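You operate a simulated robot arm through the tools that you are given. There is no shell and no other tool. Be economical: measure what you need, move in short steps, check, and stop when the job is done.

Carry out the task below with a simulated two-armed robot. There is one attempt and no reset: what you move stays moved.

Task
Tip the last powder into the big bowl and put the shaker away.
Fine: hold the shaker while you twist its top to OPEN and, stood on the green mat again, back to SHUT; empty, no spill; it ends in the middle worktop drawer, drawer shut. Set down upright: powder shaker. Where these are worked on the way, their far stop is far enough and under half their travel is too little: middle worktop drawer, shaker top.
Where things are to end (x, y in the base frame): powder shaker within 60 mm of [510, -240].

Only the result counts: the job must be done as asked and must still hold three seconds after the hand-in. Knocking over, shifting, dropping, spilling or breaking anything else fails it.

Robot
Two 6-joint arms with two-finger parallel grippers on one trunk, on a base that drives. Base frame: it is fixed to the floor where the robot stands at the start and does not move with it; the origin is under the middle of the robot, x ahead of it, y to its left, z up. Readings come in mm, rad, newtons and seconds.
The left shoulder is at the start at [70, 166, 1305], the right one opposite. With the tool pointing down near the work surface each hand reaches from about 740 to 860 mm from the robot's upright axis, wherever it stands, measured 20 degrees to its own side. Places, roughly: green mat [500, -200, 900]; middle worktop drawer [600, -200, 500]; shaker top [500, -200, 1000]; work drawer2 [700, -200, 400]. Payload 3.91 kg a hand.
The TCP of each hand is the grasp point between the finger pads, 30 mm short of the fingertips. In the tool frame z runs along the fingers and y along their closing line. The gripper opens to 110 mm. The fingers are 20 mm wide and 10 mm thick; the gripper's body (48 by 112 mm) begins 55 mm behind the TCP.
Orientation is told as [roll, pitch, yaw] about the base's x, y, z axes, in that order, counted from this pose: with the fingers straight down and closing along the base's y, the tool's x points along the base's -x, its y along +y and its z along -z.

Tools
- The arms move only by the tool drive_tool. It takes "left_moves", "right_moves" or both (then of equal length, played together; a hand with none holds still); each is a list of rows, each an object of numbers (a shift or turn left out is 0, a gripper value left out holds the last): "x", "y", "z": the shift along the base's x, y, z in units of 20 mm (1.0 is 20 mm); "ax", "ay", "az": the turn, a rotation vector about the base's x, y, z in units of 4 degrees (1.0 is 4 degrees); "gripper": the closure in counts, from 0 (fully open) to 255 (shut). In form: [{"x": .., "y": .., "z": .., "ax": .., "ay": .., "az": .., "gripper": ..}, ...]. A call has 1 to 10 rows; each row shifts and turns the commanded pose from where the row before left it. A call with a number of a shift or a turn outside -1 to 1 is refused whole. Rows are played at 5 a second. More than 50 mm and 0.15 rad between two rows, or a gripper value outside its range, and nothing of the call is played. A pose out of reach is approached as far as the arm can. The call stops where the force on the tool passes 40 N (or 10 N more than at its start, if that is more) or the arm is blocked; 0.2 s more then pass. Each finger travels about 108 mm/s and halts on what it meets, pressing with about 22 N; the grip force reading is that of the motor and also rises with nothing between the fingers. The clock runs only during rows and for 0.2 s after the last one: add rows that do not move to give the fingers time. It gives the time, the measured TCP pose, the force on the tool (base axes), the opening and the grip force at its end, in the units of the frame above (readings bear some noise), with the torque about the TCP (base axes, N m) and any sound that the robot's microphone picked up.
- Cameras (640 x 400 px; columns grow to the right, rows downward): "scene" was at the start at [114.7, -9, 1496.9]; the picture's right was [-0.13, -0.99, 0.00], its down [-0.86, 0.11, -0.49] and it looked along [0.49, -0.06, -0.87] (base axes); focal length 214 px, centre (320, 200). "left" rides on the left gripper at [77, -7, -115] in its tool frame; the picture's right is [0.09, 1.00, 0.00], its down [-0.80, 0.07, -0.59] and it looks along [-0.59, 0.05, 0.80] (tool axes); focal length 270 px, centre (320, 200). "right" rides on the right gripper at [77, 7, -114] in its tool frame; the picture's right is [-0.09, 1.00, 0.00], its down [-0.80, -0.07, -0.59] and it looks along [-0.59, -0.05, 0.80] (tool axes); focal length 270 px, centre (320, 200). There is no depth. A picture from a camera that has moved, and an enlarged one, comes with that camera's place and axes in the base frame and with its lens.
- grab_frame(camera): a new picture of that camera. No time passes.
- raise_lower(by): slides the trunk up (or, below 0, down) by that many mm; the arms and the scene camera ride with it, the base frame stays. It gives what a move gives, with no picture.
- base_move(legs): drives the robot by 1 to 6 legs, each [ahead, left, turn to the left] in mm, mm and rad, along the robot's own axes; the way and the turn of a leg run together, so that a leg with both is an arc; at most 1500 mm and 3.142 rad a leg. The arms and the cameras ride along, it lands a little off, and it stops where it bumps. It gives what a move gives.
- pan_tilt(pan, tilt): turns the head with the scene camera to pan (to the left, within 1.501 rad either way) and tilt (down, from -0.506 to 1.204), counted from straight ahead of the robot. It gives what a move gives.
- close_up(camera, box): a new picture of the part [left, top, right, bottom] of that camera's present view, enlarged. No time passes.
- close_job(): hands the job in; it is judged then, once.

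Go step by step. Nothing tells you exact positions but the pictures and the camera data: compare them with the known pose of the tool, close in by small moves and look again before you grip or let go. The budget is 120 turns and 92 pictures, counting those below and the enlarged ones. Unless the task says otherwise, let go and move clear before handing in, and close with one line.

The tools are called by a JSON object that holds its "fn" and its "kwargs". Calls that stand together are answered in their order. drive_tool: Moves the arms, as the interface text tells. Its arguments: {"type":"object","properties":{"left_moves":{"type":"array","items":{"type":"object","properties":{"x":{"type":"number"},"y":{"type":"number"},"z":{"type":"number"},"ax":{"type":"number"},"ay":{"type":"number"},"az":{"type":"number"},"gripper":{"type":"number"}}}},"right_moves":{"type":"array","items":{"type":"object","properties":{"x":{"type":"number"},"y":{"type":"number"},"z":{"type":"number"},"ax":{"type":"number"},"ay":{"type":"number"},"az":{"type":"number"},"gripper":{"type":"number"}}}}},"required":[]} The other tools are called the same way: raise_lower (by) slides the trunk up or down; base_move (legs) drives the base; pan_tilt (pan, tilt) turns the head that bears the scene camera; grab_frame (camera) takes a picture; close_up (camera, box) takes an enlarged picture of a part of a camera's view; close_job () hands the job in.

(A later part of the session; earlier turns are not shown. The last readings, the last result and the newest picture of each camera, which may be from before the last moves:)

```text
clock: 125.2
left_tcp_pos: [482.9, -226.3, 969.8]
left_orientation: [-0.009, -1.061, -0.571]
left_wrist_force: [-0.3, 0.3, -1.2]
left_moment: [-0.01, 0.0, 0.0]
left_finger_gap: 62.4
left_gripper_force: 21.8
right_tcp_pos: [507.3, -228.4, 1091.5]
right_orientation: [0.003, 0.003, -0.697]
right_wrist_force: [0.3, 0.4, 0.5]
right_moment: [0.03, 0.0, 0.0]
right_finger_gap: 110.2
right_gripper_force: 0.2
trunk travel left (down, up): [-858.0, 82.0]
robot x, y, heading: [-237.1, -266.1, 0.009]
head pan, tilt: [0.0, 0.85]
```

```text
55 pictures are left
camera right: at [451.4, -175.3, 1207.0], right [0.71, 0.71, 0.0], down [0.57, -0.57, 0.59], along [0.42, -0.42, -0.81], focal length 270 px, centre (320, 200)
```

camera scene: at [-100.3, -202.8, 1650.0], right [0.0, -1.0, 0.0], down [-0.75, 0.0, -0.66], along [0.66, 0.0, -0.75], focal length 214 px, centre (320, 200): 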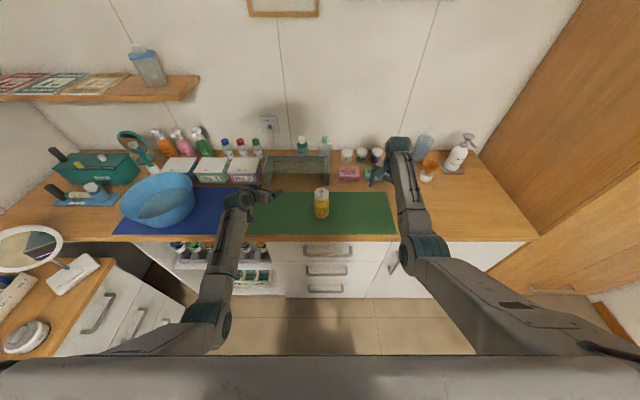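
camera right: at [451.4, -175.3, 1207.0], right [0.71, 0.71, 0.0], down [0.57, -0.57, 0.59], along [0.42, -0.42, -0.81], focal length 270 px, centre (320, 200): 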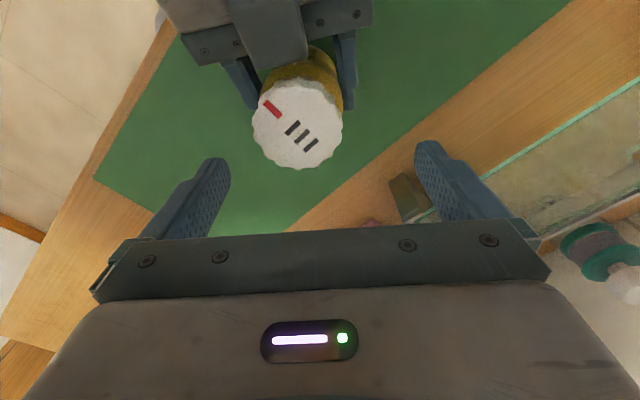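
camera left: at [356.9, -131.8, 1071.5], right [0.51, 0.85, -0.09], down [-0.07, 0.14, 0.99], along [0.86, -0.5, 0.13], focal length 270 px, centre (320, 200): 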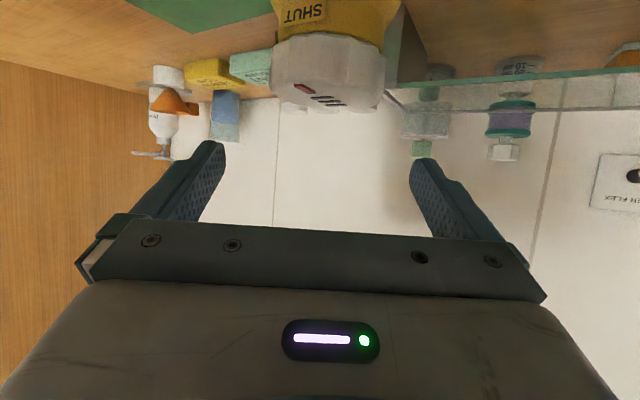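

That carry went well. A bit further, set down, then centre the right over the cap.

{"fn": "drive_tool", "kwargs": {"left_moves": [{"y": -0.35}, {"y": -0.35}, {"z": -0.25}, {"z": -0.2}, {}], "right_moves": [{"x": -0.4, "y": -0.4}, {"x": -0.4, "y": -0.4}, {"z": -0.5}, {"z": -0.5}, {}]}}

{"fn": "grab_frame", "kwargs": {"camera": "right"}}

{"fn": "close_up", "kwargs": {"camera": "scene", "box": [240, 140, 368, 240]}}

```text
clock: 126.4
left_tcp_pos: [485.2, -227.6, 963.5]
left_orientation: [0.035, -1.06, -0.603]
left_wrist_force: [0.7, 6.4, 19.3]
left_moment: [-0.26, -0.2, 0.02]
left_finger_gap: 62.7
left_gripper_force: 22.1
right_tcp_pos: [485.5, -242.0, 1074.0]
right_orientation: [0.003, 0.0, -0.693]
right_wrist_force: [0.8, 0.7, 0.2]
right_moment: [0.01, -0.01, -0.02]
right_finger_gap: 109.9
right_gripper_force: 0.1
trunk travel left (down, up): [-858.0, 82.0]
robot x, y, heading: [-234.9, -265.9, 0.004]
head pan, tilt: [0.0, 0.85]
```

```text
54 pictures are left
camera right: at [430.6, -188.4, 1188.6], right [0.71, 0.71, 0.0], down [0.57, -0.57, 0.59], along [0.42, -0.42, -0.8], focal length 270 px, centre (320, 200)
```

right: 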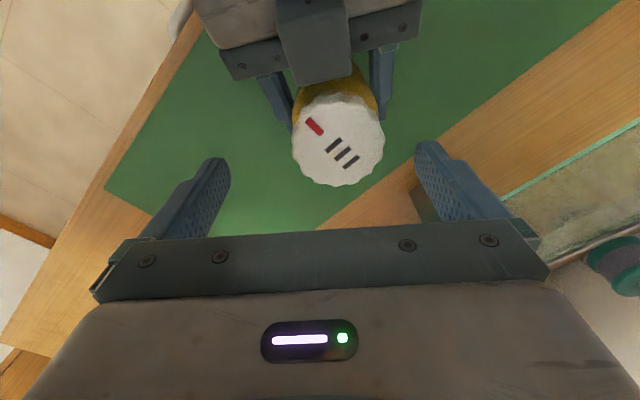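

```text
4.00 times, centred on (304, 190) of scene
camera zoom: at [-113.9, -265.0, 1570.5], right [0.0, -1.0, 0.0], down [-0.75, 0.0, -0.66], along [0.66, 0.0, -0.75], focal length 858 px, centre (384, 240)
```

zoom: 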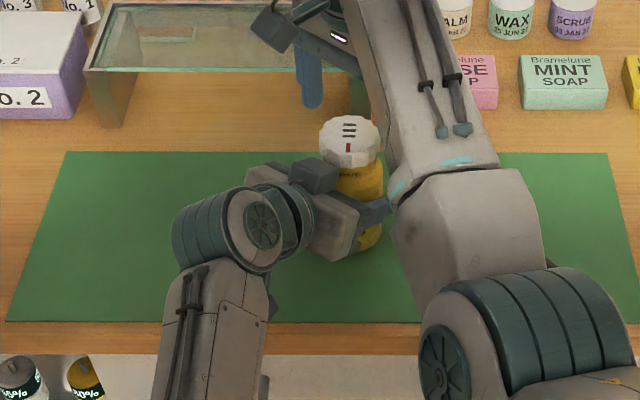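

The left is pressing the shaker down a bit (19 N), so I'll relieve that slightly and shift the right onto the cap centre at about [488, -230].

{"fn": "drive_tool", "kwargs": {"left_moves": [{"z": 0.2}, {}, {}, {}], "right_moves": [{"y": 0.3}, {"y": 0.25, "x": 0.1}, {}, {}]}}

{"fn": "grab_frame", "kwargs": {"camera": "right"}}

```text
clock: 127.4
left_tcp_pos: [484.7, -226.3, 963.7]
left_orientation: [0.032, -1.054, -0.6]
left_wrist_force: [-0.7, 0.8, 4.8]
left_moment: [-0.16, 0.02, -0.07]
left_finger_gap: 62.5
left_gripper_force: 22.0
right_tcp_pos: [493.7, -236.2, 1071.2]
right_orientation: [0.003, 0.003, -0.697]
right_wrist_force: [-0.8, -0.6, 0.6]
right_moment: [-0.01, 0.01, 0.0]
right_finger_gap: 110.1
right_gripper_force: 0.0
right hand out of reach, approached as far as the arm can: row 1
trunk travel left (down, up): [-858.0, 82.0]
robot x, y, heading: [-240.3, -267.8, 0.004]
head pan, tilt: [0.0, 0.85]
```

```text
52 pictures are left
camera right: at [438.8, -183.3, 1187.1], right [0.71, 0.71, 0.0], down [0.57, -0.57, 0.59], along [0.42, -0.42, -0.81], focal length 270 px, centre (320, 200)
```

right: 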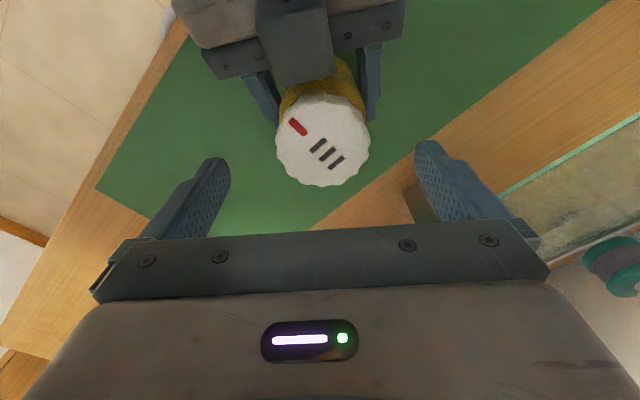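

The right can't quite centre while the left keeps this geometry. A side grip with the left pointing towards -y should give both arms more room, so I'll release and re-pose the left that way.

{"fn": "drive_tool", "kwargs": {"left_moves": [{"gripper": 0}, {"gripper": 0}, {"gripper": 0}, {"gripper": 0}, {"z": 1}, {"z": 1}, {"z": 1}, {"z": 1}, {"z": 1}, {"z": 0.8}], "right_moves": [{"y": -1}, {"y": -1}, {"y": -1}, {"y": -1}, {"y": -1}, {"y": -1}, {"y": -1}, {"y": -1}, {"y": -1}, {"y": -1}]}}

{"fn": "drive_tool", "kwargs": {"left_moves": [{"y": 1, "x": 0.3}, {"y": 1, "x": 0.3}, {"y": 1, "x": 0.3}, {"y": 1, "x": 0.3}, {"y": 1, "x": 0.3}, {"y": 1, "az": -1}, {"y": 1, "az": -1}, {"y": 1, "az": -1}, {"y": 1, "az": -1}, {"y": 1, "az": -1}]}}

{"fn": "drive_tool", "kwargs": {"left_moves": [{"az": -1}, {"az": -1}, {"az": -1}, {"az": -1}, {"az": -1}, {"az": -1}, {"az": -1}]}}

```text
clock: 129.8
left_tcp_pos: [488.8, -215.4, 1078.6]
left_orientation: [0.068, -1.043, -0.62]
left_wrist_force: [0.0, 0.0, -0.3]
left_moment: [0.02, 0.01, 0.0]
left_finger_gap: 109.9
left_gripper_force: 0.1
right_tcp_pos: [497.3, -434.4, 1069.9]
right_orientation: [0.005, 0.002, -0.696]
right_wrist_force: [0.5, 0.1, -0.1]
right_moment: [0.01, -0.02, 0.02]
right_finger_gap: 109.9
right_gripper_force: 0.1
right hand out of reach, approached as far as the arm can: row 10
trunk travel left (down, up): [-858.0, 82.0]
robot x, y, heading: [-239.9, -262.1, -0.0]
head pan, tilt: [0.0, 0.85]
stopped in row 10 (left hand): the arm was blocked; the commanded pose is now the measured one
```

```text
clock: 132.0
left_tcp_pos: [518.2, -15.5, 1076.7]
left_orientation: [0.062, -1.046, -0.964]
left_wrist_force: [0.1, -0.3, -0.2]
left_moment: [-0.04, 0.01, 0.0]
left_finger_gap: 110.0
left_gripper_force: 0.0
right_tcp_pos: [497.1, -434.8, 1067.3]
right_orientation: [0.001, 0.003, -0.695]
right_wrist_force: [0.1, 0.5, -0.8]
right_moment: [-0.01, -0.01, 0.0]
right_finger_gap: 110.1
right_gripper_force: 0.1
trunk travel left (down, up): [-858.0, 82.0]
robot x, y, heading: [-238.1, -268.4, 0.008]
head pan, tilt: [0.0, 0.85]
```

```text
clock: 133.6
left_tcp_pos: [518.3, -16.3, 1076.8]
left_orientation: [0.061, -1.043, -1.453]
left_wrist_force: [-0.1, -0.4, -0.3]
left_moment: [-0.03, 0.02, 0.01]
left_finger_gap: 109.9
left_gripper_force: 0.2
right_tcp_pos: [497.3, -435.2, 1068.0]
right_orientation: [0.003, 0.002, -0.697]
right_wrist_force: [-1.4, -0.1, 0.5]
right_moment: [0.04, -0.03, -0.01]
right_finger_gap: 110.3
right_gripper_force: 0.1
trunk travel left (down, up): [-858.0, 82.0]
robot x, y, heading: [-237.0, -267.3, 0.004]
head pan, tilt: [0.0, 0.85]
```

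That orientation is fully reachable. I'll level it, shift the base slightly left and check where the shaker stands.

{"fn": "drive_tool", "kwargs": {"left_moves": [{"ax": -0.62, "ay": 0.15}, {"ax": -0.62, "ay": 0.15}, {}]}}

{"fn": "base_move", "kwargs": {"legs": [[2, 28, 0]]}}

{"fn": "close_up", "kwargs": {"camera": "scene", "box": [250, 150, 378, 250]}}

```text
clock: 134.4
left_tcp_pos: [519.3, -17.2, 1077.9]
left_orientation: [-0.009, -1.128, -1.387]
left_wrist_force: [-0.3, -0.1, 0.0]
left_moment: [-0.01, -0.03, 0.0]
left_finger_gap: 109.9
left_gripper_force: 0.1
right_tcp_pos: [496.2, -433.8, 1068.8]
right_orientation: [0.004, 0.001, -0.696]
right_wrist_force: [-0.9, -0.1, 0.0]
right_moment: [-0.01, 0.02, 0.0]
right_finger_gap: 109.9
right_gripper_force: 0.0
trunk travel left (down, up): [-858.0, 82.0]
robot x, y, heading: [-235.1, -268.1, 0.007]
head pan, tilt: [0.0, 0.85]
```

```text
clock: 135.2
left_tcp_pos: [520.2, 4.1, 1078.8]
left_orientation: [-0.008, -1.121, -1.393]
left_wrist_force: [-0.5, -0.2, -0.2]
left_moment: [0.06, -0.01, 0.03]
left_finger_gap: 110.2
left_gripper_force: 0.1
right_tcp_pos: [497.6, -412.8, 1067.6]
right_orientation: [0.007, 0.005, -0.696]
right_wrist_force: [0.3, -0.2, -0.9]
right_moment: [0.04, -0.01, 0.05]
right_finger_gap: 110.1
right_gripper_force: 0.0
trunk travel left (down, up): [-858.0, 82.0]
robot x, y, heading: [-233.5, -238.4, 0.003]
head pan, tilt: [0.0, 0.85]
```

```text
4.00 times, centred on (314, 200) of scene
camera zoom: at [-108.9, -247.6, 1570.0], right [0.0, -1.0, -0.01], down [-0.75, 0.0, -0.66], along [0.66, 0.01, -0.75], focal length 858 px, centre (344, 200)
```

zoom: 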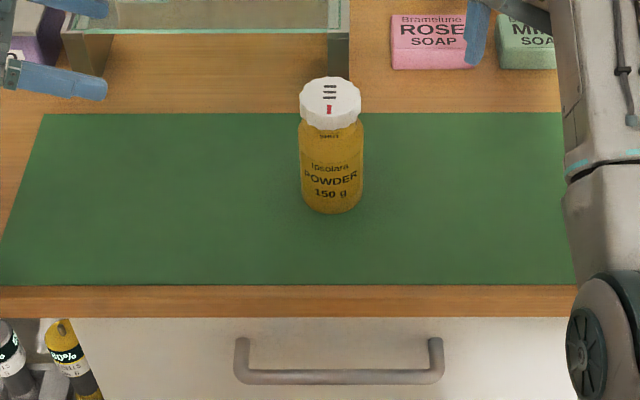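

The shaker stands upright at about [491, -227]. Moving the left above it with the new orientation.

{"fn": "drive_tool", "kwargs": {"left_moves": [{"y": -1, "x": -0.14}, {"y": -1, "x": -0.14}, {"y": -1, "x": -0.14}, {"y": -1, "x": -0.14}, {"y": -1, "x": -0.14}, {"y": -1, "x": -0.14}, {"y": -1, "x": -0.14}, {"y": -1, "x": -0.14}, {"y": -1, "x": -0.14}, {"y": -1, "x": -0.14}]}}

{"fn": "grab_frame", "kwargs": {"camera": "left"}}

```text
clock: 137.4
left_tcp_pos: [492.9, -191.1, 1077.1]
left_orientation: [-0.009, -1.128, -1.392]
left_wrist_force: [-1.6, -0.3, -0.4]
left_moment: [-0.01, -0.03, 0.02]
left_finger_gap: 110.0
left_gripper_force: 0.0
right_tcp_pos: [498.3, -410.5, 1068.5]
right_orientation: [0.003, 0.001, -0.698]
right_wrist_force: [0.0, -0.1, -0.5]
right_moment: [0.02, -0.02, 0.01]
right_finger_gap: 109.8
right_gripper_force: 0.1
trunk travel left (down, up): [-858.0, 82.0]
robot x, y, heading: [-237.8, -240.4, 0.005]
head pan, tilt: [0.0, 0.85]
```

```text
50 pictures are left
camera left: at [461.7, -59.2, 1057.3], right [0.97, 0.21, -0.08], down [0.04, 0.2, 0.98], along [0.22, -0.96, 0.19], focal length 270 px, centre (320, 200)
```

left: 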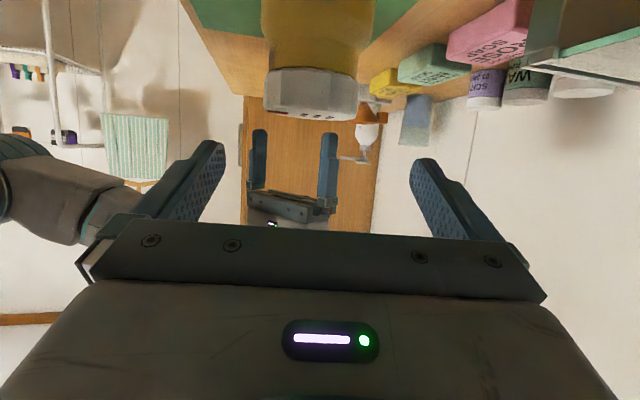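

The cap is about 5 mm left of centre, so I'll correct, advance 26 mm and descend to grip.

{"fn": "drive_tool", "kwargs": {"left_moves": [{"y": -0.7, "x": -0.3}, {"y": -0.6, "x": -0.1}, {"z": -1}, {"z": -1}, {"z": -1}, {"z": -1}, {"z": -1}, {"z": -0.7}, {}]}}

{"fn": "grab_frame", "kwargs": {"camera": "left"}}

```text
clock: 139.4
left_tcp_pos: [485.0, -216.5, 962.7]
left_orientation: [-0.009, -1.126, -1.39]
left_wrist_force: [0.0, 0.2, 0.5]
left_moment: [0.01, 0.0, -0.01]
left_finger_gap: 109.9
left_gripper_force: 0.0
right_tcp_pos: [497.6, -408.7, 1068.4]
right_orientation: [0.002, 0.003, -0.696]
right_wrist_force: [-0.4, -0.4, 0.1]
right_moment: [0.01, 0.03, 0.0]
right_finger_gap: 110.2
right_gripper_force: 0.1
trunk travel left (down, up): [-858.0, 82.0]
robot x, y, heading: [-235.9, -237.3, 0.005]
head pan, tilt: [0.0, 0.85]
```

```text
49 pictures are left
camera left: at [454.0, -83.4, 942.7], right [0.97, 0.21, -0.08], down [0.04, 0.2, 0.98], along [0.22, -0.96, 0.19], focal length 270 px, centre (320, 200)
```

left: 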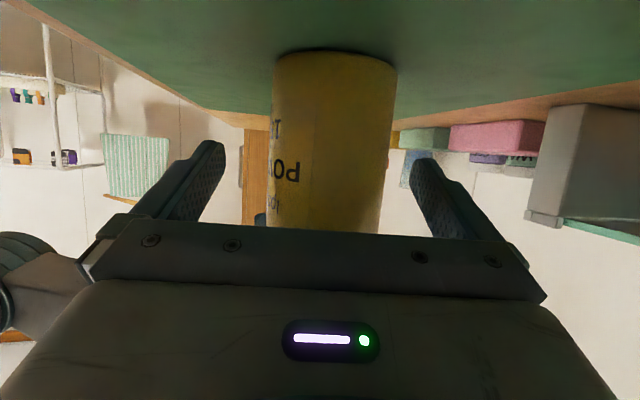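

I'll shift 7 mm to centre, close the left, and bring the right in over the cap.

{"fn": "drive_tool", "kwargs": {"left_moves": [{"x": 0.35}, {}, {"gripper": 160}, {"gripper": 160}, {"gripper": 160}, {"gripper": 160}, {"gripper": 160}, {"gripper": 160}, {"gripper": 160}], "right_moves": [{"z": 0.9}, {"y": 1}, {"y": 1}, {"y": 1}, {"y": 1}, {"y": 1}, {"y": 1}, {"y": 1}, {"y": 1}]}}

{"fn": "grab_frame", "kwargs": {"camera": "right"}}

```text
clock: 141.4
left_tcp_pos: [492.6, -217.0, 963.2]
left_orientation: [-0.009, -1.129, -1.392]
left_wrist_force: [-1.0, 0.3, 2.0]
left_moment: [0.05, -0.08, 0.02]
left_finger_gap: 62.3
left_gripper_force: 22.1
right_tcp_pos: [506.8, -248.3, 1081.2]
right_orientation: [0.002, 0.0, -0.696]
right_wrist_force: [0.4, 0.1, -0.4]
right_moment: [0.01, -0.01, 0.0]
right_finger_gap: 110.1
right_gripper_force: 0.0
right hand out of reach, approached as far as the arm can: row 1
trunk travel left (down, up): [-858.0, 82.0]
robot x, y, heading: [-236.4, -235.8, 0.0]
head pan, tilt: [0.0, 0.85]
```

```text
48 pictures are left
camera right: at [451.1, -193.2, 1197.1], right [0.71, 0.71, 0.0], down [0.57, -0.57, 0.59], along [0.42, -0.42, -0.8], focal length 270 px, centre (320, 200)
```

right: 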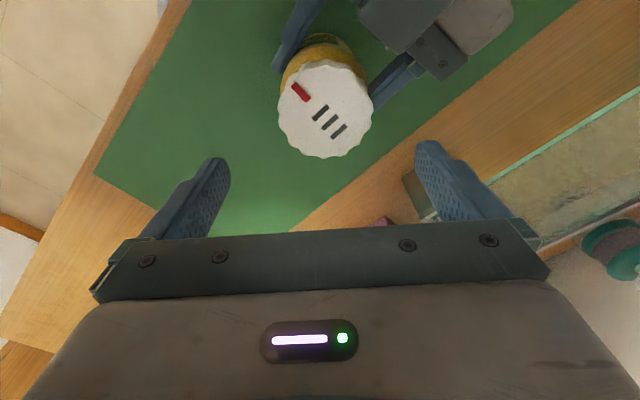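

The cap centre is at about [491, -229]. I'll centre the right over it.

{"fn": "drive_tool", "kwargs": {"right_moves": [{"x": -0.4, "y": 0.5}, {"x": -0.4, "y": 0.48}, {}, {}]}}

{"fn": "grab_frame", "kwargs": {"camera": "right"}}

```text
clock: 142.4
left_tcp_pos: [491.2, -216.4, 963.5]
left_orientation: [-0.009, -1.127, -1.392]
left_wrist_force: [-1.2, 0.3, 1.8]
left_moment: [-0.08, -0.06, -0.01]
left_finger_gap: 62.5
left_gripper_force: 22.7
right_tcp_pos: [490.8, -229.1, 1080.9]
right_orientation: [0.004, 0.0, -0.697]
right_wrist_force: [0.6, 0.5, -0.3]
right_moment: [-0.02, -0.02, 0.01]
right_finger_gap: 109.7
right_gripper_force: 0.0
trunk travel left (down, up): [-858.0, 82.0]
robot x, y, heading: [-234.5, -240.1, 0.003]
head pan, tilt: [0.0, 0.85]
```

```text
47 pictures are left
camera right: at [434.9, -174.1, 1197.0], right [0.71, 0.71, 0.0], down [0.57, -0.57, 0.59], along [0.42, -0.42, -0.81], focal length 270 px, centre (320, 200)
```

right: 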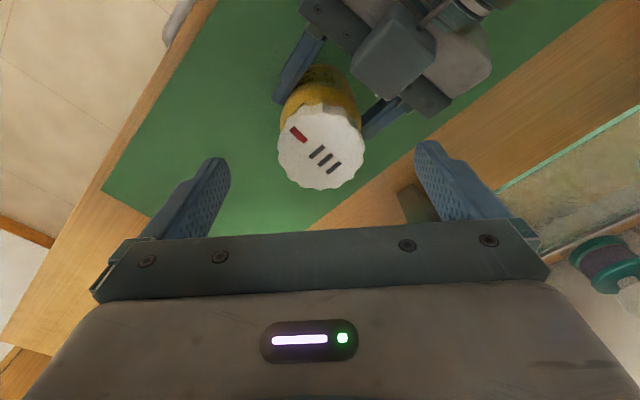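

Centred to within about 2 mm. Descending to the cap and closing the right gripper.

{"fn": "drive_tool", "kwargs": {"right_moves": [{"x": -0.1, "z": -0.8}, {"z": -0.8}, {}, {"gripper": 170}, {"gripper": 170}, {"gripper": 170}, {"gripper": 170}, {"gripper": 170}, {"gripper": 170}]}}

{"fn": "grab_frame", "kwargs": {"camera": "right"}}

{"fn": "grab_frame", "kwargs": {"camera": "left"}}

```text
clock: 144.4
left_tcp_pos: [489.7, -217.4, 962.9]
left_orientation: [-0.01, -1.127, -1.391]
left_wrist_force: [-15.3, -10.6, 4.9]
left_moment: [0.44, -0.44, -0.21]
left_finger_gap: 62.6
left_gripper_force: 22.1
right_tcp_pos: [488.3, -228.5, 1049.4]
right_orientation: [0.003, 0.002, -0.696]
right_wrist_force: [13.8, 9.5, -2.2]
right_moment: [0.31, -0.71, 0.09]
right_finger_gap: 54.3
right_gripper_force: 22.1
trunk travel left (down, up): [-858.0, 82.0]
robot x, y, heading: [-235.8, -238.9, 0.002]
head pan, tilt: [0.0, 0.85]
```

```text
46 pictures are left
camera right: at [433.0, -174.3, 1165.3], right [0.71, 0.71, 0.0], down [0.57, -0.57, 0.59], along [0.42, -0.42, -0.8], focal length 270 px, centre (320, 200)
```

right: 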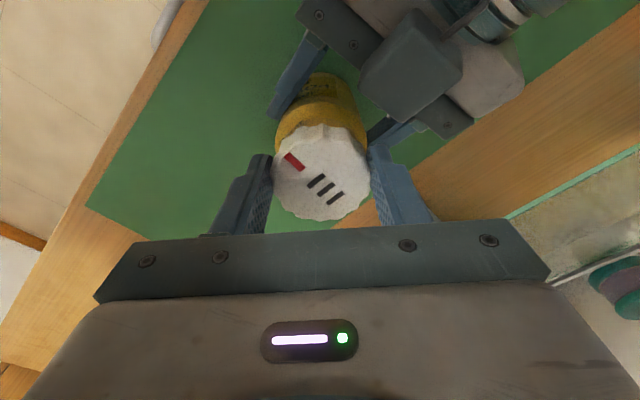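

```text
45 pictures are left
camera left: at [460.7, -84.1, 942.9], right [0.97, 0.21, -0.08], down [0.04, 0.2, 0.98], along [0.22, -0.96, 0.19], focal length 270 px, centre (320, 200)
```

left: 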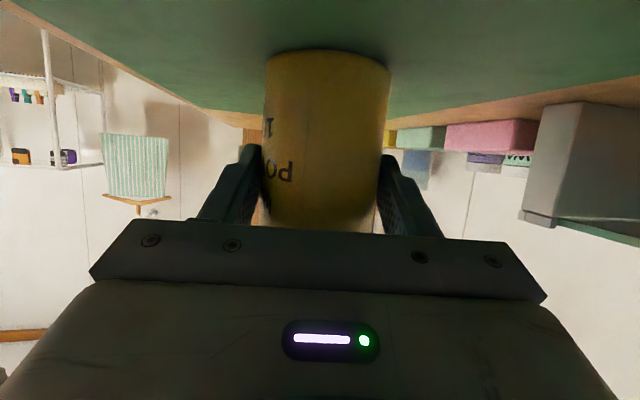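

The cap is gripped with a small lateral preload. I'll relieve it by a couple of mm and start twisting counter-clockwise towards OPEN.

{"fn": "drive_tool", "kwargs": {"right_moves": [{"x": 0.12, "y": 0.1}, {"az": 1}, {"az": 1}, {"az": 1}, {"az": 1}, {"az": 1}]}}

{"fn": "close_up", "kwargs": {"camera": "right", "box": [220, 60, 420, 240]}}

```text
clock: 145.8
left_tcp_pos: [492.4, -215.2, 964.1]
left_orientation: [-0.007, -1.125, -1.39]
left_wrist_force: [21.4, 13.6, -5.9]
left_moment: [-0.41, 0.71, 0.38]
left_finger_gap: 62.7
left_gripper_force: 22.1
right_tcp_pos: [491.6, -227.0, 1049.1]
right_orientation: [0.0, 0.003, -0.347]
right_wrist_force: [-19.6, -13.4, 9.6]
right_moment: [-0.53, 0.81, -0.1]
right_finger_gap: 53.8
right_gripper_force: 22.3
trunk travel left (down, up): [-858.0, 82.0]
robot x, y, heading: [-233.6, -239.3, 0.003]
head pan, tilt: [0.0, 0.85]
```

```text
2.22 times, centred on (320, 150) of right
camera zoom: at [420.4, -194.9, 1164.8], right [0.42, 0.91, 0.0], down [0.73, -0.34, 0.59], along [0.54, -0.25, -0.81], focal length 601 px, centre (320, 311)
```

zoom: 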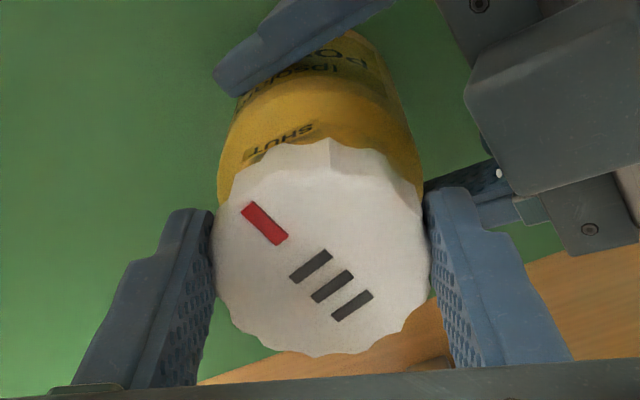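

The cap turns with the hand, and the pointer has left SHUT. I'll correct half the shift and keep twisting.

{"fn": "drive_tool", "kwargs": {"right_moves": [{"x": -0.06, "y": -0.05, "az": 1}, {"az": 1}, {"az": 1}, {"az": 1}, {"az": 1}, {"az": 1}, {"az": 1}, {"az": 1}]}}

{"fn": "close_up", "kwargs": {"camera": "right", "box": [220, 60, 420, 240]}}

```text
clock: 147.6
left_tcp_pos: [490.7, -215.5, 963.6]
left_orientation: [-0.006, -1.128, -1.392]
left_wrist_force: [9.7, 21.4, 0.1]
left_moment: [-0.26, 0.29, 0.18]
left_finger_gap: 62.6
left_gripper_force: 21.7
right_tcp_pos: [490.1, -227.2, 1049.4]
right_orientation: [0.002, 0.0, 0.211]
right_wrist_force: [-9.4, -21.1, 7.0]
right_moment: [-1.27, 0.26, -0.09]
right_finger_gap: 54.4
right_gripper_force: 22.3
trunk travel left (down, up): [-858.0, 82.0]
robot x, y, heading: [-232.8, -240.2, 0.001]
head pan, tilt: [0.0, 0.85]
```

```text
2.22 times, centred on (320, 150) of right
camera zoom: at [412.2, -237.6, 1165.4], right [-0.12, 0.99, 0.0], down [0.8, 0.1, 0.59], along [0.59, 0.07, -0.8], focal length 601 px, centre (320, 311)
```

zoom: 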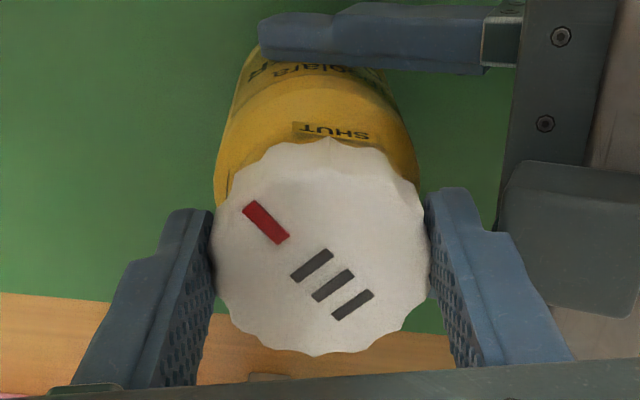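

52° so far, with the cap following. I'll continue to about 92° with a small lateral relief.

{"fn": "drive_tool", "kwargs": {"right_moves": [{"y": -0.07, "az": 1}, {"az": 1}, {"az": 1}, {"az": 1}, {"az": 1}, {"az": 1}, {"az": 1}, {"az": 1}, {"az": 1}, {"az": 1}]}}

{"fn": "close_up", "kwargs": {"camera": "right", "box": [220, 60, 420, 240]}}

```text
clock: 149.8
left_tcp_pos: [491.1, -216.2, 963.0]
left_orientation: [-0.007, -1.128, -1.393]
left_wrist_force: [-8.8, 14.9, 4.4]
left_moment: [-0.34, -0.3, -0.08]
left_finger_gap: 62.2
left_gripper_force: 22.5
right_tcp_pos: [489.9, -229.0, 1048.5]
right_orientation: [0.002, 0.0, 0.911]
right_wrist_force: [8.5, -14.8, 1.2]
right_moment: [-0.83, -0.37, -0.09]
right_finger_gap: 54.3
right_gripper_force: 22.0
trunk travel left (down, up): [-858.0, 82.0]
robot x, y, heading: [-238.2, -235.0, 0.003]
head pan, tilt: [0.0, 0.85]
```

```text
2.22 times, centred on (320, 150) of right
camera zoom: at [436.5, -286.5, 1165.4], right [-0.73, 0.68, 0.0], down [0.55, 0.59, 0.59], along [0.4, 0.44, -0.8], focal length 601 px, centre (320, 311)
```

zoom: 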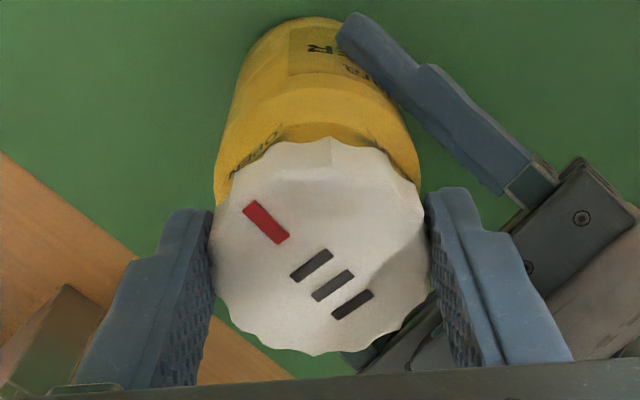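

Rotated 92°, with the pointer nearly at the OPEN label. I'll turn a little more to feel for the stop.

{"fn": "drive_tool", "kwargs": {"right_moves": [{"az": 1}, {"az": 1}, {"az": 1}, {}]}}

{"fn": "close_up", "kwargs": {"camera": "right", "box": [220, 60, 420, 240]}}

```text
clock: 150.8
left_tcp_pos: [491.3, -217.5, 963.4]
left_orientation: [-0.01, -1.129, -1.392]
left_wrist_force: [-5.9, 3.9, 2.6]
left_moment: [0.15, -0.29, 0.44]
left_finger_gap: 62.6
left_gripper_force: 21.6
right_tcp_pos: [489.5, -228.0, 1049.8]
right_orientation: [0.004, 0.0, 1.12]
right_wrist_force: [7.1, -4.9, 3.8]
right_moment: [-0.4, -0.43, -0.58]
right_finger_gap: 54.6
right_gripper_force: 21.6
trunk travel left (down, up): [-858.0, 82.0]
robot x, y, heading: [-239.1, -236.7, 0.004]
head pan, tilt: [0.0, 0.85]
```

```text
2.22 times, centred on (320, 150) of right
camera zoom: at [449.4, -295.1, 1165.4], right [-0.86, 0.51, 0.0], down [0.41, 0.69, 0.59], along [0.3, 0.51, -0.8], focal length 601 px, centre (320, 311)
```

zoom: 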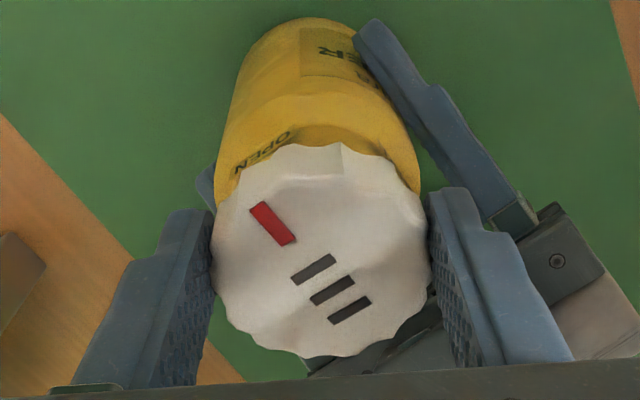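

The torque rose and the pointer slipped slightly, so it's at the stop with the pointer on OPEN. I'll release the right and move it away, then lift the shaker.

{"fn": "drive_tool", "kwargs": {"right_moves": [{"gripper": 0}, {"gripper": 0}, {"gripper": 0}, {"z": 1}, {"z": 1}, {"y": -1}, {"y": -1}, {"y": -1}, {"y": -1}, {"y": -1}]}}

{"fn": "drive_tool", "kwargs": {"left_moves": [{"z": 0.5}, {"z": 0.5}, {"z": 1}, {"z": 1}, {"z": 1}, {"z": 1}], "right_moves": [{"y": -1}, {"y": -1}, {"y": -1}, {"y": -1}, {}, {}]}}

{"fn": "raise_lower", "kwargs": {"by": 80}}

{"fn": "grab_frame", "kwargs": {"camera": "scene"}}

```text
clock: 153.0
left_tcp_pos: [491.0, -218.3, 963.7]
left_orientation: [-0.005, -1.127, -1.393]
left_wrist_force: [0.3, 1.2, 3.6]
left_moment: [0.2, -0.04, 0.0]
left_finger_gap: 62.9
left_gripper_force: 21.3
right_tcp_pos: [494.6, -328.5, 1084.6]
right_orientation: [0.002, 0.001, 1.116]
right_wrist_force: [0.1, 0.5, -0.7]
right_moment: [-0.02, -0.02, -0.03]
right_finger_gap: 110.2
right_gripper_force: 0.2
right hand out of reach, approached as far as the arm can: row 10
trunk travel left (down, up): [-858.0, 82.0]
robot x, y, heading: [-237.4, -236.4, 0.004]
head pan, tilt: [0.0, 0.85]
```

```text
clock: 154.4
left_tcp_pos: [491.8, -215.9, 1062.1]
left_orientation: [-0.008, -1.127, -1.392]
left_wrist_force: [0.0, -0.1, -0.9]
left_moment: [0.01, -0.04, -0.01]
left_finger_gap: 62.7
left_gripper_force: 22.3
right_tcp_pos: [506.2, -405.9, 1078.2]
right_orientation: [0.003, -0.001, 1.121]
right_wrist_force: [-0.4, 1.3, -0.1]
right_moment: [0.03, 0.0, -0.03]
right_finger_gap: 109.9
right_gripper_force: 0.0
right hand out of reach, approached as far as the arm can: row 1, 2, 4
trunk travel left (down, up): [-858.0, 82.0]
robot x, y, heading: [-236.1, -242.8, 0.002]
head pan, tilt: [0.0, 0.85]
```

```text
clock: 155.6
left_tcp_pos: [491.0, -217.4, 1143.1]
left_orientation: [-0.009, -1.127, -1.389]
left_wrist_force: [-0.1, 0.6, -0.8]
left_moment: [-0.01, 0.01, -0.01]
left_finger_gap: 62.8
left_gripper_force: 22.0
right_tcp_pos: [504.8, -405.2, 1157.9]
right_orientation: [0.002, 0.002, 1.119]
right_wrist_force: [-0.5, 0.0, -0.1]
right_moment: [-0.01, -0.02, -0.02]
right_finger_gap: 110.2
right_gripper_force: 0.1
trunk travel left (down, up): [-938.0, 2.0]
robot x, y, heading: [-236.2, -241.5, -0.001]
head pan, tilt: [0.0, 0.85]
```

```text
40 pictures are left
camera scene: at [-107.9, -239.0, 1649.9], right [0.0, -1.0, 0.0], down [-0.75, 0.0, -0.66], along [0.66, 0.0, -0.75], focal length 214 px, centre (320, 200)
```

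scene: 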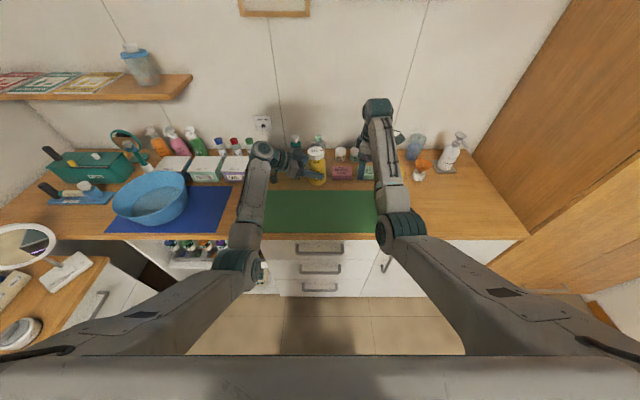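

The shaker is lifted and open. I'll turn the robot left towards the bowl and look again before moving over it.

{"fn": "base_move", "kwargs": {"legs": [[0, 0, 0.6]]}}

{"fn": "grab_frame", "kwargs": {"camera": "scene"}}

```text
clock: 157.6
left_tcp_pos: [353.4, 189.5, 1142.0]
left_orientation: [-0.009, -1.127, -0.789]
left_wrist_force: [-1.3, 0.2, -1.3]
left_moment: [-0.01, 0.01, 0.01]
left_finger_gap: 62.8
left_gripper_force: 22.2
right_tcp_pos: [470.7, 41.8, 1157.7]
right_orientation: [0.002, 0.0, 1.72]
right_wrist_force: [-0.2, -0.2, 0.5]
right_moment: [-0.03, -0.02, -0.05]
right_finger_gap: 109.9
right_gripper_force: 0.2
trunk travel left (down, up): [-938.0, 2.0]
robot x, y, heading: [-233.9, -237.9, 0.603]
head pan, tilt: [0.0, 0.85]
```

```text
39 pictures are left
camera scene: at [-129.8, -167.3, 1649.9], right [0.57, -0.82, 0.0], down [-0.62, -0.43, -0.66], along [0.54, 0.37, -0.75], focal length 214 px, centre (320, 200)
```

scene: 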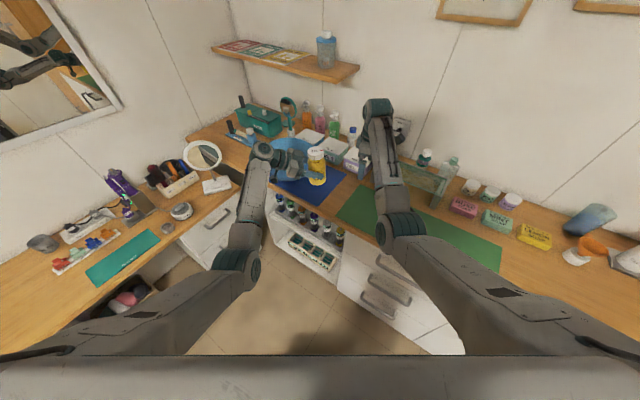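

I'll drive so that the shaker is over the bowl, at about [480, 450], keeping it above the rim.

{"fn": "base_move", "kwargs": {"legs": [[170, 95, 0]]}}

{"fn": "grab_frame", "kwargs": {"camera": "scene"}}

{"fn": "grab_frame", "kwargs": {"camera": "right"}}

```text
clock: 159.2
left_tcp_pos: [438.1, 363.0, 1145.2]
left_orientation: [-0.001, -1.127, -0.797]
left_wrist_force: [0.0, 0.4, -0.8]
left_moment: [0.01, 0.0, -0.01]
left_finger_gap: 63.1
left_gripper_force: 22.1
right_tcp_pos: [554.8, 214.7, 1160.2]
right_orientation: [-0.002, -0.003, 1.718]
right_wrist_force: [-0.3, 0.5, -0.1]
right_moment: [0.01, 0.02, 0.01]
right_finger_gap: 110.1
right_gripper_force: 0.1
trunk travel left (down, up): [-938.0, 2.0]
robot x, y, heading: [-148.0, -62.4, 0.605]
head pan, tilt: [0.0, 0.85]
```

```text
38 pictures are left
camera scene: at [-46.9, 4.2, 1650.4], right [0.57, -0.82, 0.0], down [-0.62, -0.42, -0.66], along [0.54, 0.38, -0.75], focal length 214 px, centre (320, 200)
```

scene: 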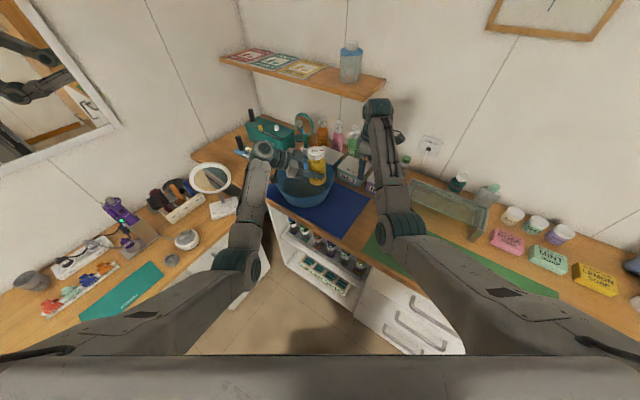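

```text
37 pictures are left
camera right: at [558.5, 137.0, 1276.1], right [-1.0, -0.06, 0.0], down [-0.05, 0.8, 0.6], along [-0.04, 0.59, -0.8], focal length 270 px, centre (320, 200)
```

right: 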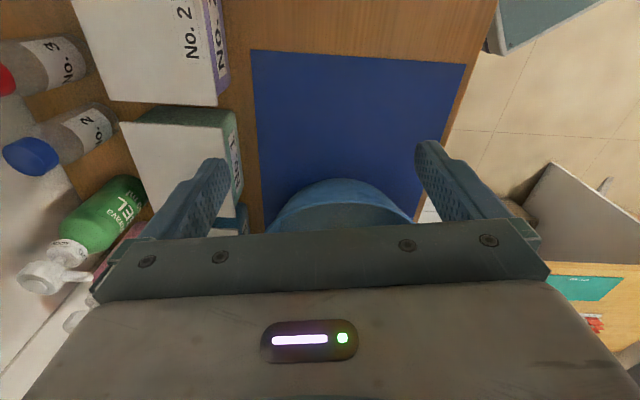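

I'm close. A small further shift places the shaker over the bowl's middle.

{"fn": "base_move", "kwargs": {"legs": [[74, 32, 0]]}}

{"fn": "close_up", "kwargs": {"camera": "scene", "box": [230, 110, 390, 235]}}

{"fn": "grab_frame", "kwargs": {"camera": "left"}}

```text
clock: 160.3
left_tcp_pos: [476.2, 427.6, 1149.1]
left_orientation: [0.005, -1.127, -0.804]
left_wrist_force: [0.1, -0.2, -0.7]
left_moment: [0.01, -0.01, 0.03]
left_finger_gap: 63.0
left_gripper_force: 21.8
right_tcp_pos: [594.0, 280.2, 1164.1]
right_orientation: [-0.003, -0.003, 1.717]
right_wrist_force: [-0.5, -0.9, -0.2]
right_moment: [0.02, 0.0, -0.01]
right_finger_gap: 110.0
right_gripper_force: 0.2
trunk travel left (down, up): [-938.0, 2.0]
robot x, y, heading: [-105.6, 0.3, 0.601]
head pan, tilt: [0.0, 0.85]
```

```text
3.20 times, centred on (310, 172) of scene
camera zoom: at [-8.5, 67.6, 1650.9], right [0.57, -0.82, 0.0], down [-0.62, -0.42, -0.66], along [0.55, 0.38, -0.75], focal length 686 px, centre (352, 288)
```

zoom: 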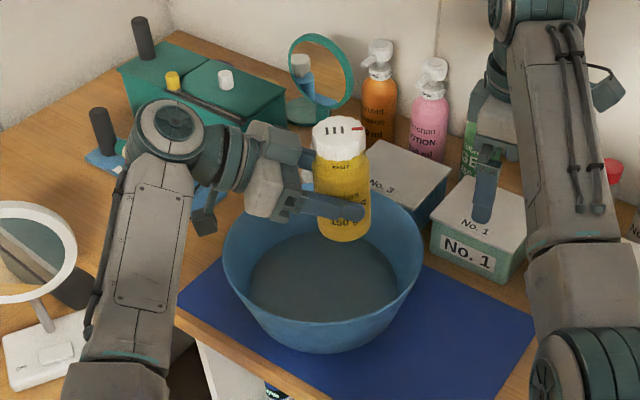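

```text
35 pictures are left
camera left: at [375.4, 520.3, 1128.0], right [0.69, 0.72, -0.08], down [-0.09, 0.19, 0.98], along [0.72, -0.67, 0.19], focal length 270 px, centre (320, 200)
```

left: 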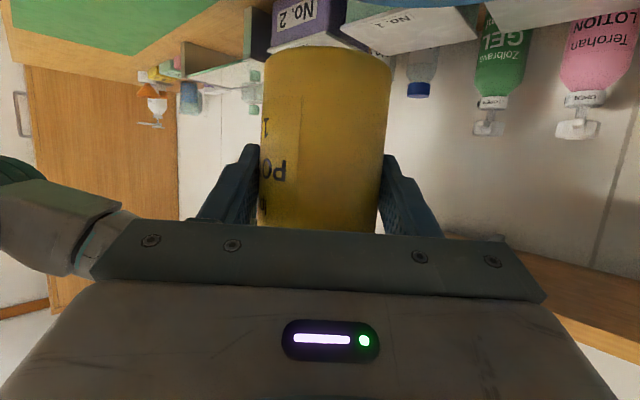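

The shaker is over the bowl (centre about [495, 465], radius about 130). I'll flatten the tool to horizontal and begin rolling the cap away from the robot, so it tips over the middle of the bowl.

{"fn": "drive_tool", "kwargs": {"left_moves": [{"ax": -0.717, "ay": -0.697}, {"ax": -0.717, "ay": -0.697}, {"ax": -0.717, "ay": -0.697}, {"ax": -0.717, "ay": -0.697}, {"ax": -0.717, "ay": -0.697}, {"ax": -0.717, "ay": -0.697}]}}

{"fn": "drive_tool", "kwargs": {"left_moves": [{"ax": -0.69, "ay": 0.72}, {"ax": -0.69, "ay": 0.72}, {"ax": -0.69, "ay": 0.72}, {"ax": -0.69, "ay": 0.72}, {"ax": -0.69, "ay": 0.72}, {"ax": -0.69, "ay": 0.72}, {"ax": -0.69, "ay": 0.72}, {"ax": -0.69, "ay": 0.72}, {"ax": -0.69, "ay": 0.72}, {"ax": -0.69, "ay": 0.72}]}}

```text
clock: 161.7
left_tcp_pos: [480.6, 431.9, 1143.6]
left_orientation: [-0.228, -1.549, -0.573]
left_wrist_force: [-0.2, 0.1, -1.4]
left_moment: [0.02, 0.02, 0.01]
left_finger_gap: 62.6
left_gripper_force: 21.3
right_tcp_pos: [597.9, 286.0, 1158.4]
right_orientation: [0.002, 0.002, 1.719]
right_wrist_force: [0.0, -0.4, -0.2]
right_moment: [0.01, 0.01, 0.01]
right_finger_gap: 110.2
right_gripper_force: 0.0
trunk travel left (down, up): [-938.0, 2.0]
robot x, y, heading: [-109.0, -1.7, 0.601]
head pan, tilt: [0.0, 0.85]
```

```text
clock: 163.9
left_tcp_pos: [479.6, 433.9, 1143.2]
left_orientation: [-1.537, -0.867, 0.727]
left_wrist_force: [0.8, -0.3, -1.3]
left_moment: [0.0, 0.0, -0.01]
left_finger_gap: 63.0
left_gripper_force: 22.3
right_tcp_pos: [598.7, 286.2, 1158.7]
right_orientation: [0.002, 0.002, 1.719]
right_wrist_force: [-0.1, 0.1, 0.8]
right_moment: [0.03, 0.01, 0.03]
right_finger_gap: 110.0
right_gripper_force: 0.2
trunk travel left (down, up): [-938.0, 2.0]
robot x, y, heading: [-104.3, 2.8, 0.603]
head pan, tilt: [0.0, 0.85]
```

The roll works. I'll continue to about 120°.

{"fn": "drive_tool", "kwargs": {"left_moves": [{"ax": -0.69, "ay": 0.72}, {"ax": -0.69, "ay": 0.72}, {"ax": -0.69, "ay": 0.72}, {"ax": -0.69, "ay": 0.72}, {"ax": -0.69, "ay": 0.72}, {"ax": -0.69, "ay": 0.72}, {"ax": -0.69, "ay": 0.72}, {"ax": -0.69, "ay": 0.72}, {"ax": -0.69, "ay": 0.72}, {"ax": -0.69, "ay": 0.72}]}}

{"fn": "close_up", "kwargs": {"camera": "scene", "box": [230, 110, 390, 235]}}

```text
clock: 166.1
left_tcp_pos: [479.8, 434.3, 1143.5]
left_orientation: [-1.559, -0.171, 0.742]
left_wrist_force: [0.2, 0.5, -1.7]
left_moment: [0.0, 0.01, 0.0]
left_finger_gap: 62.9
left_gripper_force: 21.9
right_tcp_pos: [597.6, 285.4, 1158.4]
right_orientation: [0.002, 0.001, 1.72]
right_wrist_force: [0.7, 0.2, -1.5]
right_moment: [0.02, 0.01, 0.01]
right_finger_gap: 110.1
right_gripper_force: 0.1
trunk travel left (down, up): [-938.0, 2.0]
robot x, y, heading: [-106.7, 5.1, 0.604]
head pan, tilt: [0.0, 0.85]
```

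```text
3.20 times, centred on (310, 172) of scene
camera zoom: at [-2.3, 76.7, 1649.9], right [0.57, -0.82, 0.0], down [-0.62, -0.43, -0.66], along [0.54, 0.37, -0.75], focal length 686 px, centre (352, 288)
```

zoom: 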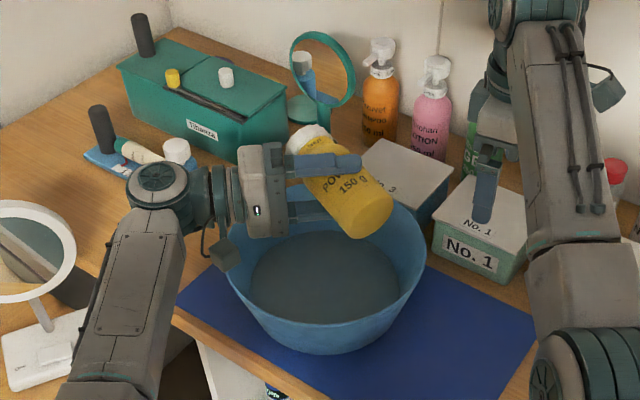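

At about 80° the cap's drop point is well inside the bowl. I'll continue to full inversion.

{"fn": "drive_tool", "kwargs": {"left_moves": [{"ax": -0.69, "ay": 0.72}, {"ax": -0.69, "ay": 0.72}, {"ax": -0.69, "ay": 0.72}, {"ax": -0.69, "ay": 0.72}, {"ax": -0.69, "ay": 0.72}, {"ax": -0.69, "ay": 0.72}, {"ax": -0.69, "ay": 0.72}, {"ax": -0.69, "ay": 0.72}, {"ax": -0.69, "ay": 0.72}, {"ax": -0.69, "ay": 0.72}]}}

{"fn": "drive_tool", "kwargs": {"left_moves": [{"ax": -0.69, "ay": 0.72}, {"ax": -0.69, "ay": 0.72}, {"ax": -0.69, "ay": 0.72}, {"ax": -0.69, "ay": 0.72}, {"ax": -0.69, "ay": 0.72}, {"ax": -0.69, "ay": 0.72}, {"ax": -0.69, "ay": 0.72}, {"ax": -0.69, "ay": 0.72}, {}, {}]}}

{"fn": "close_up", "kwargs": {"camera": "scene", "box": [230, 110, 390, 235]}}

```text
clock: 168.3
left_tcp_pos: [479.5, 434.2, 1143.4]
left_orientation: [-1.578, 0.524, 0.737]
left_wrist_force: [-0.6, 0.7, -0.9]
left_moment: [0.02, 0.01, 0.0]
left_finger_gap: 62.6
left_gripper_force: 22.6
right_tcp_pos: [598.3, 285.3, 1158.4]
right_orientation: [0.003, 0.002, 1.72]
right_wrist_force: [0.8, 0.2, -1.0]
right_moment: [-0.03, 0.03, -0.02]
right_finger_gap: 109.9
right_gripper_force: 0.1
trunk travel left (down, up): [-938.0, 2.0]
robot x, y, heading: [-106.9, 2.8, 0.603]
head pan, tilt: [0.0, 0.85]
```

```text
clock: 170.5
left_tcp_pos: [479.8, 433.7, 1142.9]
left_orientation: [-1.608, 1.079, 0.716]
left_wrist_force: [0.2, 0.4, -0.5]
left_moment: [0.01, 0.05, -0.02]
left_finger_gap: 62.6
left_gripper_force: 22.1
right_tcp_pos: [598.0, 284.4, 1158.3]
right_orientation: [0.001, 0.0, 1.719]
right_wrist_force: [-0.6, 0.0, -0.3]
right_moment: [0.0, 0.01, -0.02]
right_finger_gap: 110.0
right_gripper_force: 0.1
trunk travel left (down, up): [-938.0, 2.0]
robot x, y, heading: [-107.3, 3.7, 0.6]
head pan, tilt: [0.0, 0.85]
```

```text
3.20 times, centred on (310, 172) of scene
camera zoom: at [-2.4, 76.6, 1649.9], right [0.57, -0.82, 0.0], down [-0.62, -0.43, -0.66], along [0.54, 0.37, -0.75], focal length 686 px, centre (352, 288)
```

zoom: 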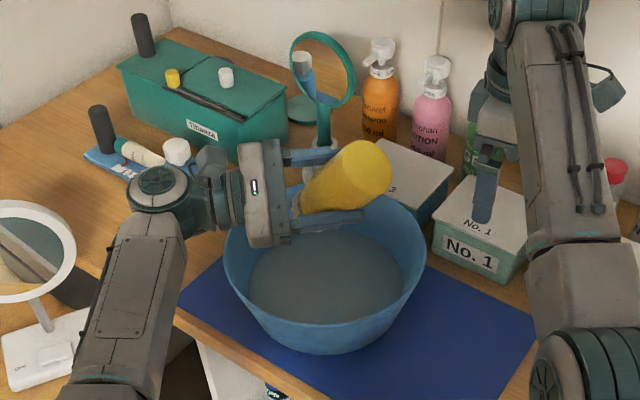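

Tipped to about 150°. I'll go on to a full 180°, wait, and give a gentle shake.

{"fn": "drive_tool", "kwargs": {"left_moves": [{"ax": -0.69, "ay": 0.72}, {"ax": -0.69, "ay": 0.72}, {"ax": -0.69, "ay": 0.72}, {"ax": -0.69, "ay": 0.72}, {"ax": -0.69, "ay": 0.72}, {"ax": -0.69, "ay": 0.72}, {"ax": -0.69, "ay": 0.72}, {}, {}, {}]}}

{"fn": "drive_tool", "kwargs": {"left_moves": [{}, {}, {"z": 0.4}, {"z": -0.4}, {"z": 0.4}, {"z": -0.4}, {"z": 0.4}, {"z": -0.4}, {}, {}]}}

{"fn": "close_up", "kwargs": {"camera": "scene", "box": [260, 140, 380, 235]}}

```text
clock: 172.7
left_tcp_pos: [479.9, 433.4, 1143.0]
left_orientation: [-2.976, 1.549, -0.649]
left_wrist_force: [0.6, -0.1, -0.1]
left_moment: [0.0, -0.02, -0.01]
left_finger_gap: 62.9
left_gripper_force: 21.8
right_tcp_pos: [598.0, 286.5, 1158.0]
right_orientation: [0.002, 0.002, 1.717]
right_wrist_force: [-0.1, 0.7, 0.3]
right_moment: [0.03, 0.0, 0.0]
right_finger_gap: 110.1
right_gripper_force: 0.1
trunk travel left (down, up): [-938.0, 2.0]
robot x, y, heading: [-108.2, 4.0, 0.609]
head pan, tilt: [0.0, 0.85]
```

```text
clock: 174.9
left_tcp_pos: [479.9, 434.6, 1143.2]
left_orientation: [-2.967, 1.547, -0.64]
left_wrist_force: [-0.4, -0.6, -1.5]
left_moment: [-0.01, 0.0, 0.0]
left_finger_gap: 62.9
left_gripper_force: 22.2
right_tcp_pos: [597.9, 285.1, 1158.3]
right_orientation: [0.003, 0.002, 1.719]
right_wrist_force: [-0.1, 0.3, 0.7]
right_moment: [0.02, 0.03, 0.01]
right_finger_gap: 110.0
right_gripper_force: 0.1
trunk travel left (down, up): [-938.0, 2.0]
robot x, y, heading: [-106.1, 3.9, 0.604]
head pan, tilt: [0.0, 0.85]
```

```text
4.21 times, centred on (320, 188) of scene
camera zoom: at [-2.5, 76.5, 1650.0], right [0.57, -0.82, 0.0], down [-0.62, -0.43, -0.66], along [0.54, 0.37, -0.75], focal length 903 px, centre (320, 253)
```

zoom: 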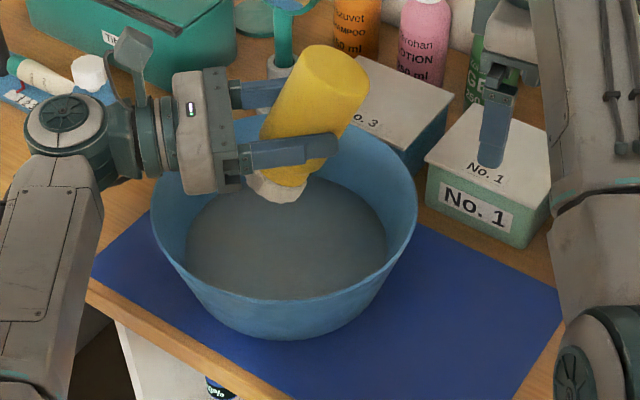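

Fully inverted over the bowl. I'll wait and shake a bit more, then look closely at the bowl floor.

{"fn": "drive_tool", "kwargs": {"left_moves": [{"z": 0.6}, {"z": -0.6}, {"z": 0.6}, {"z": -0.6}, {"z": 0.6}, {"z": -0.6}, {}, {}, {}, {}]}}

{"fn": "close_up", "kwargs": {"camera": "scene", "box": [290, 165, 350, 210]}}

```text
clock: 177.1
left_tcp_pos: [479.8, 433.4, 1142.1]
left_orientation: [-2.967, 1.548, -0.64]
left_wrist_force: [0.7, 0.2, -0.3]
left_moment: [0.02, 0.0, 0.01]
left_finger_gap: 62.5
left_gripper_force: 21.8
right_tcp_pos: [598.6, 285.6, 1157.6]
right_orientation: [0.0, 0.003, 1.719]
right_wrist_force: [-0.8, -0.9, -0.6]
right_moment: [0.01, 0.0, -0.02]
right_finger_gap: 110.0
right_gripper_force: 0.1
trunk travel left (down, up): [-938.0, 2.0]
robot x, y, heading: [-110.3, 3.7, 0.605]
head pan, tilt: [0.0, 0.85]
```

```text
8.89 times, centred on (320, 188) of scene
camera zoom: at [-2.3, 76.7, 1649.9], right [0.57, -0.82, 0.0], down [-0.62, -0.43, -0.66], along [0.54, 0.37, -0.75], focal length 1906 px, centre (320, 311)
```

zoom: 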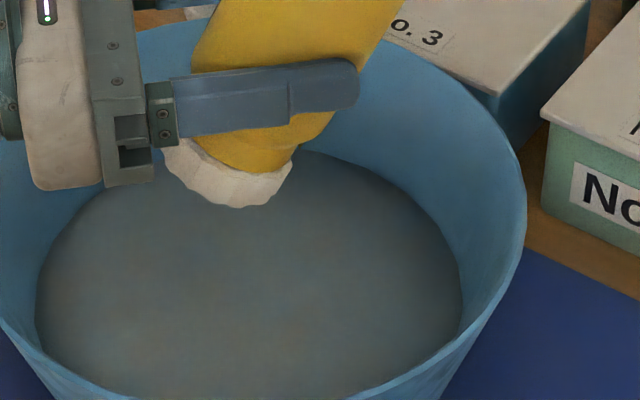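

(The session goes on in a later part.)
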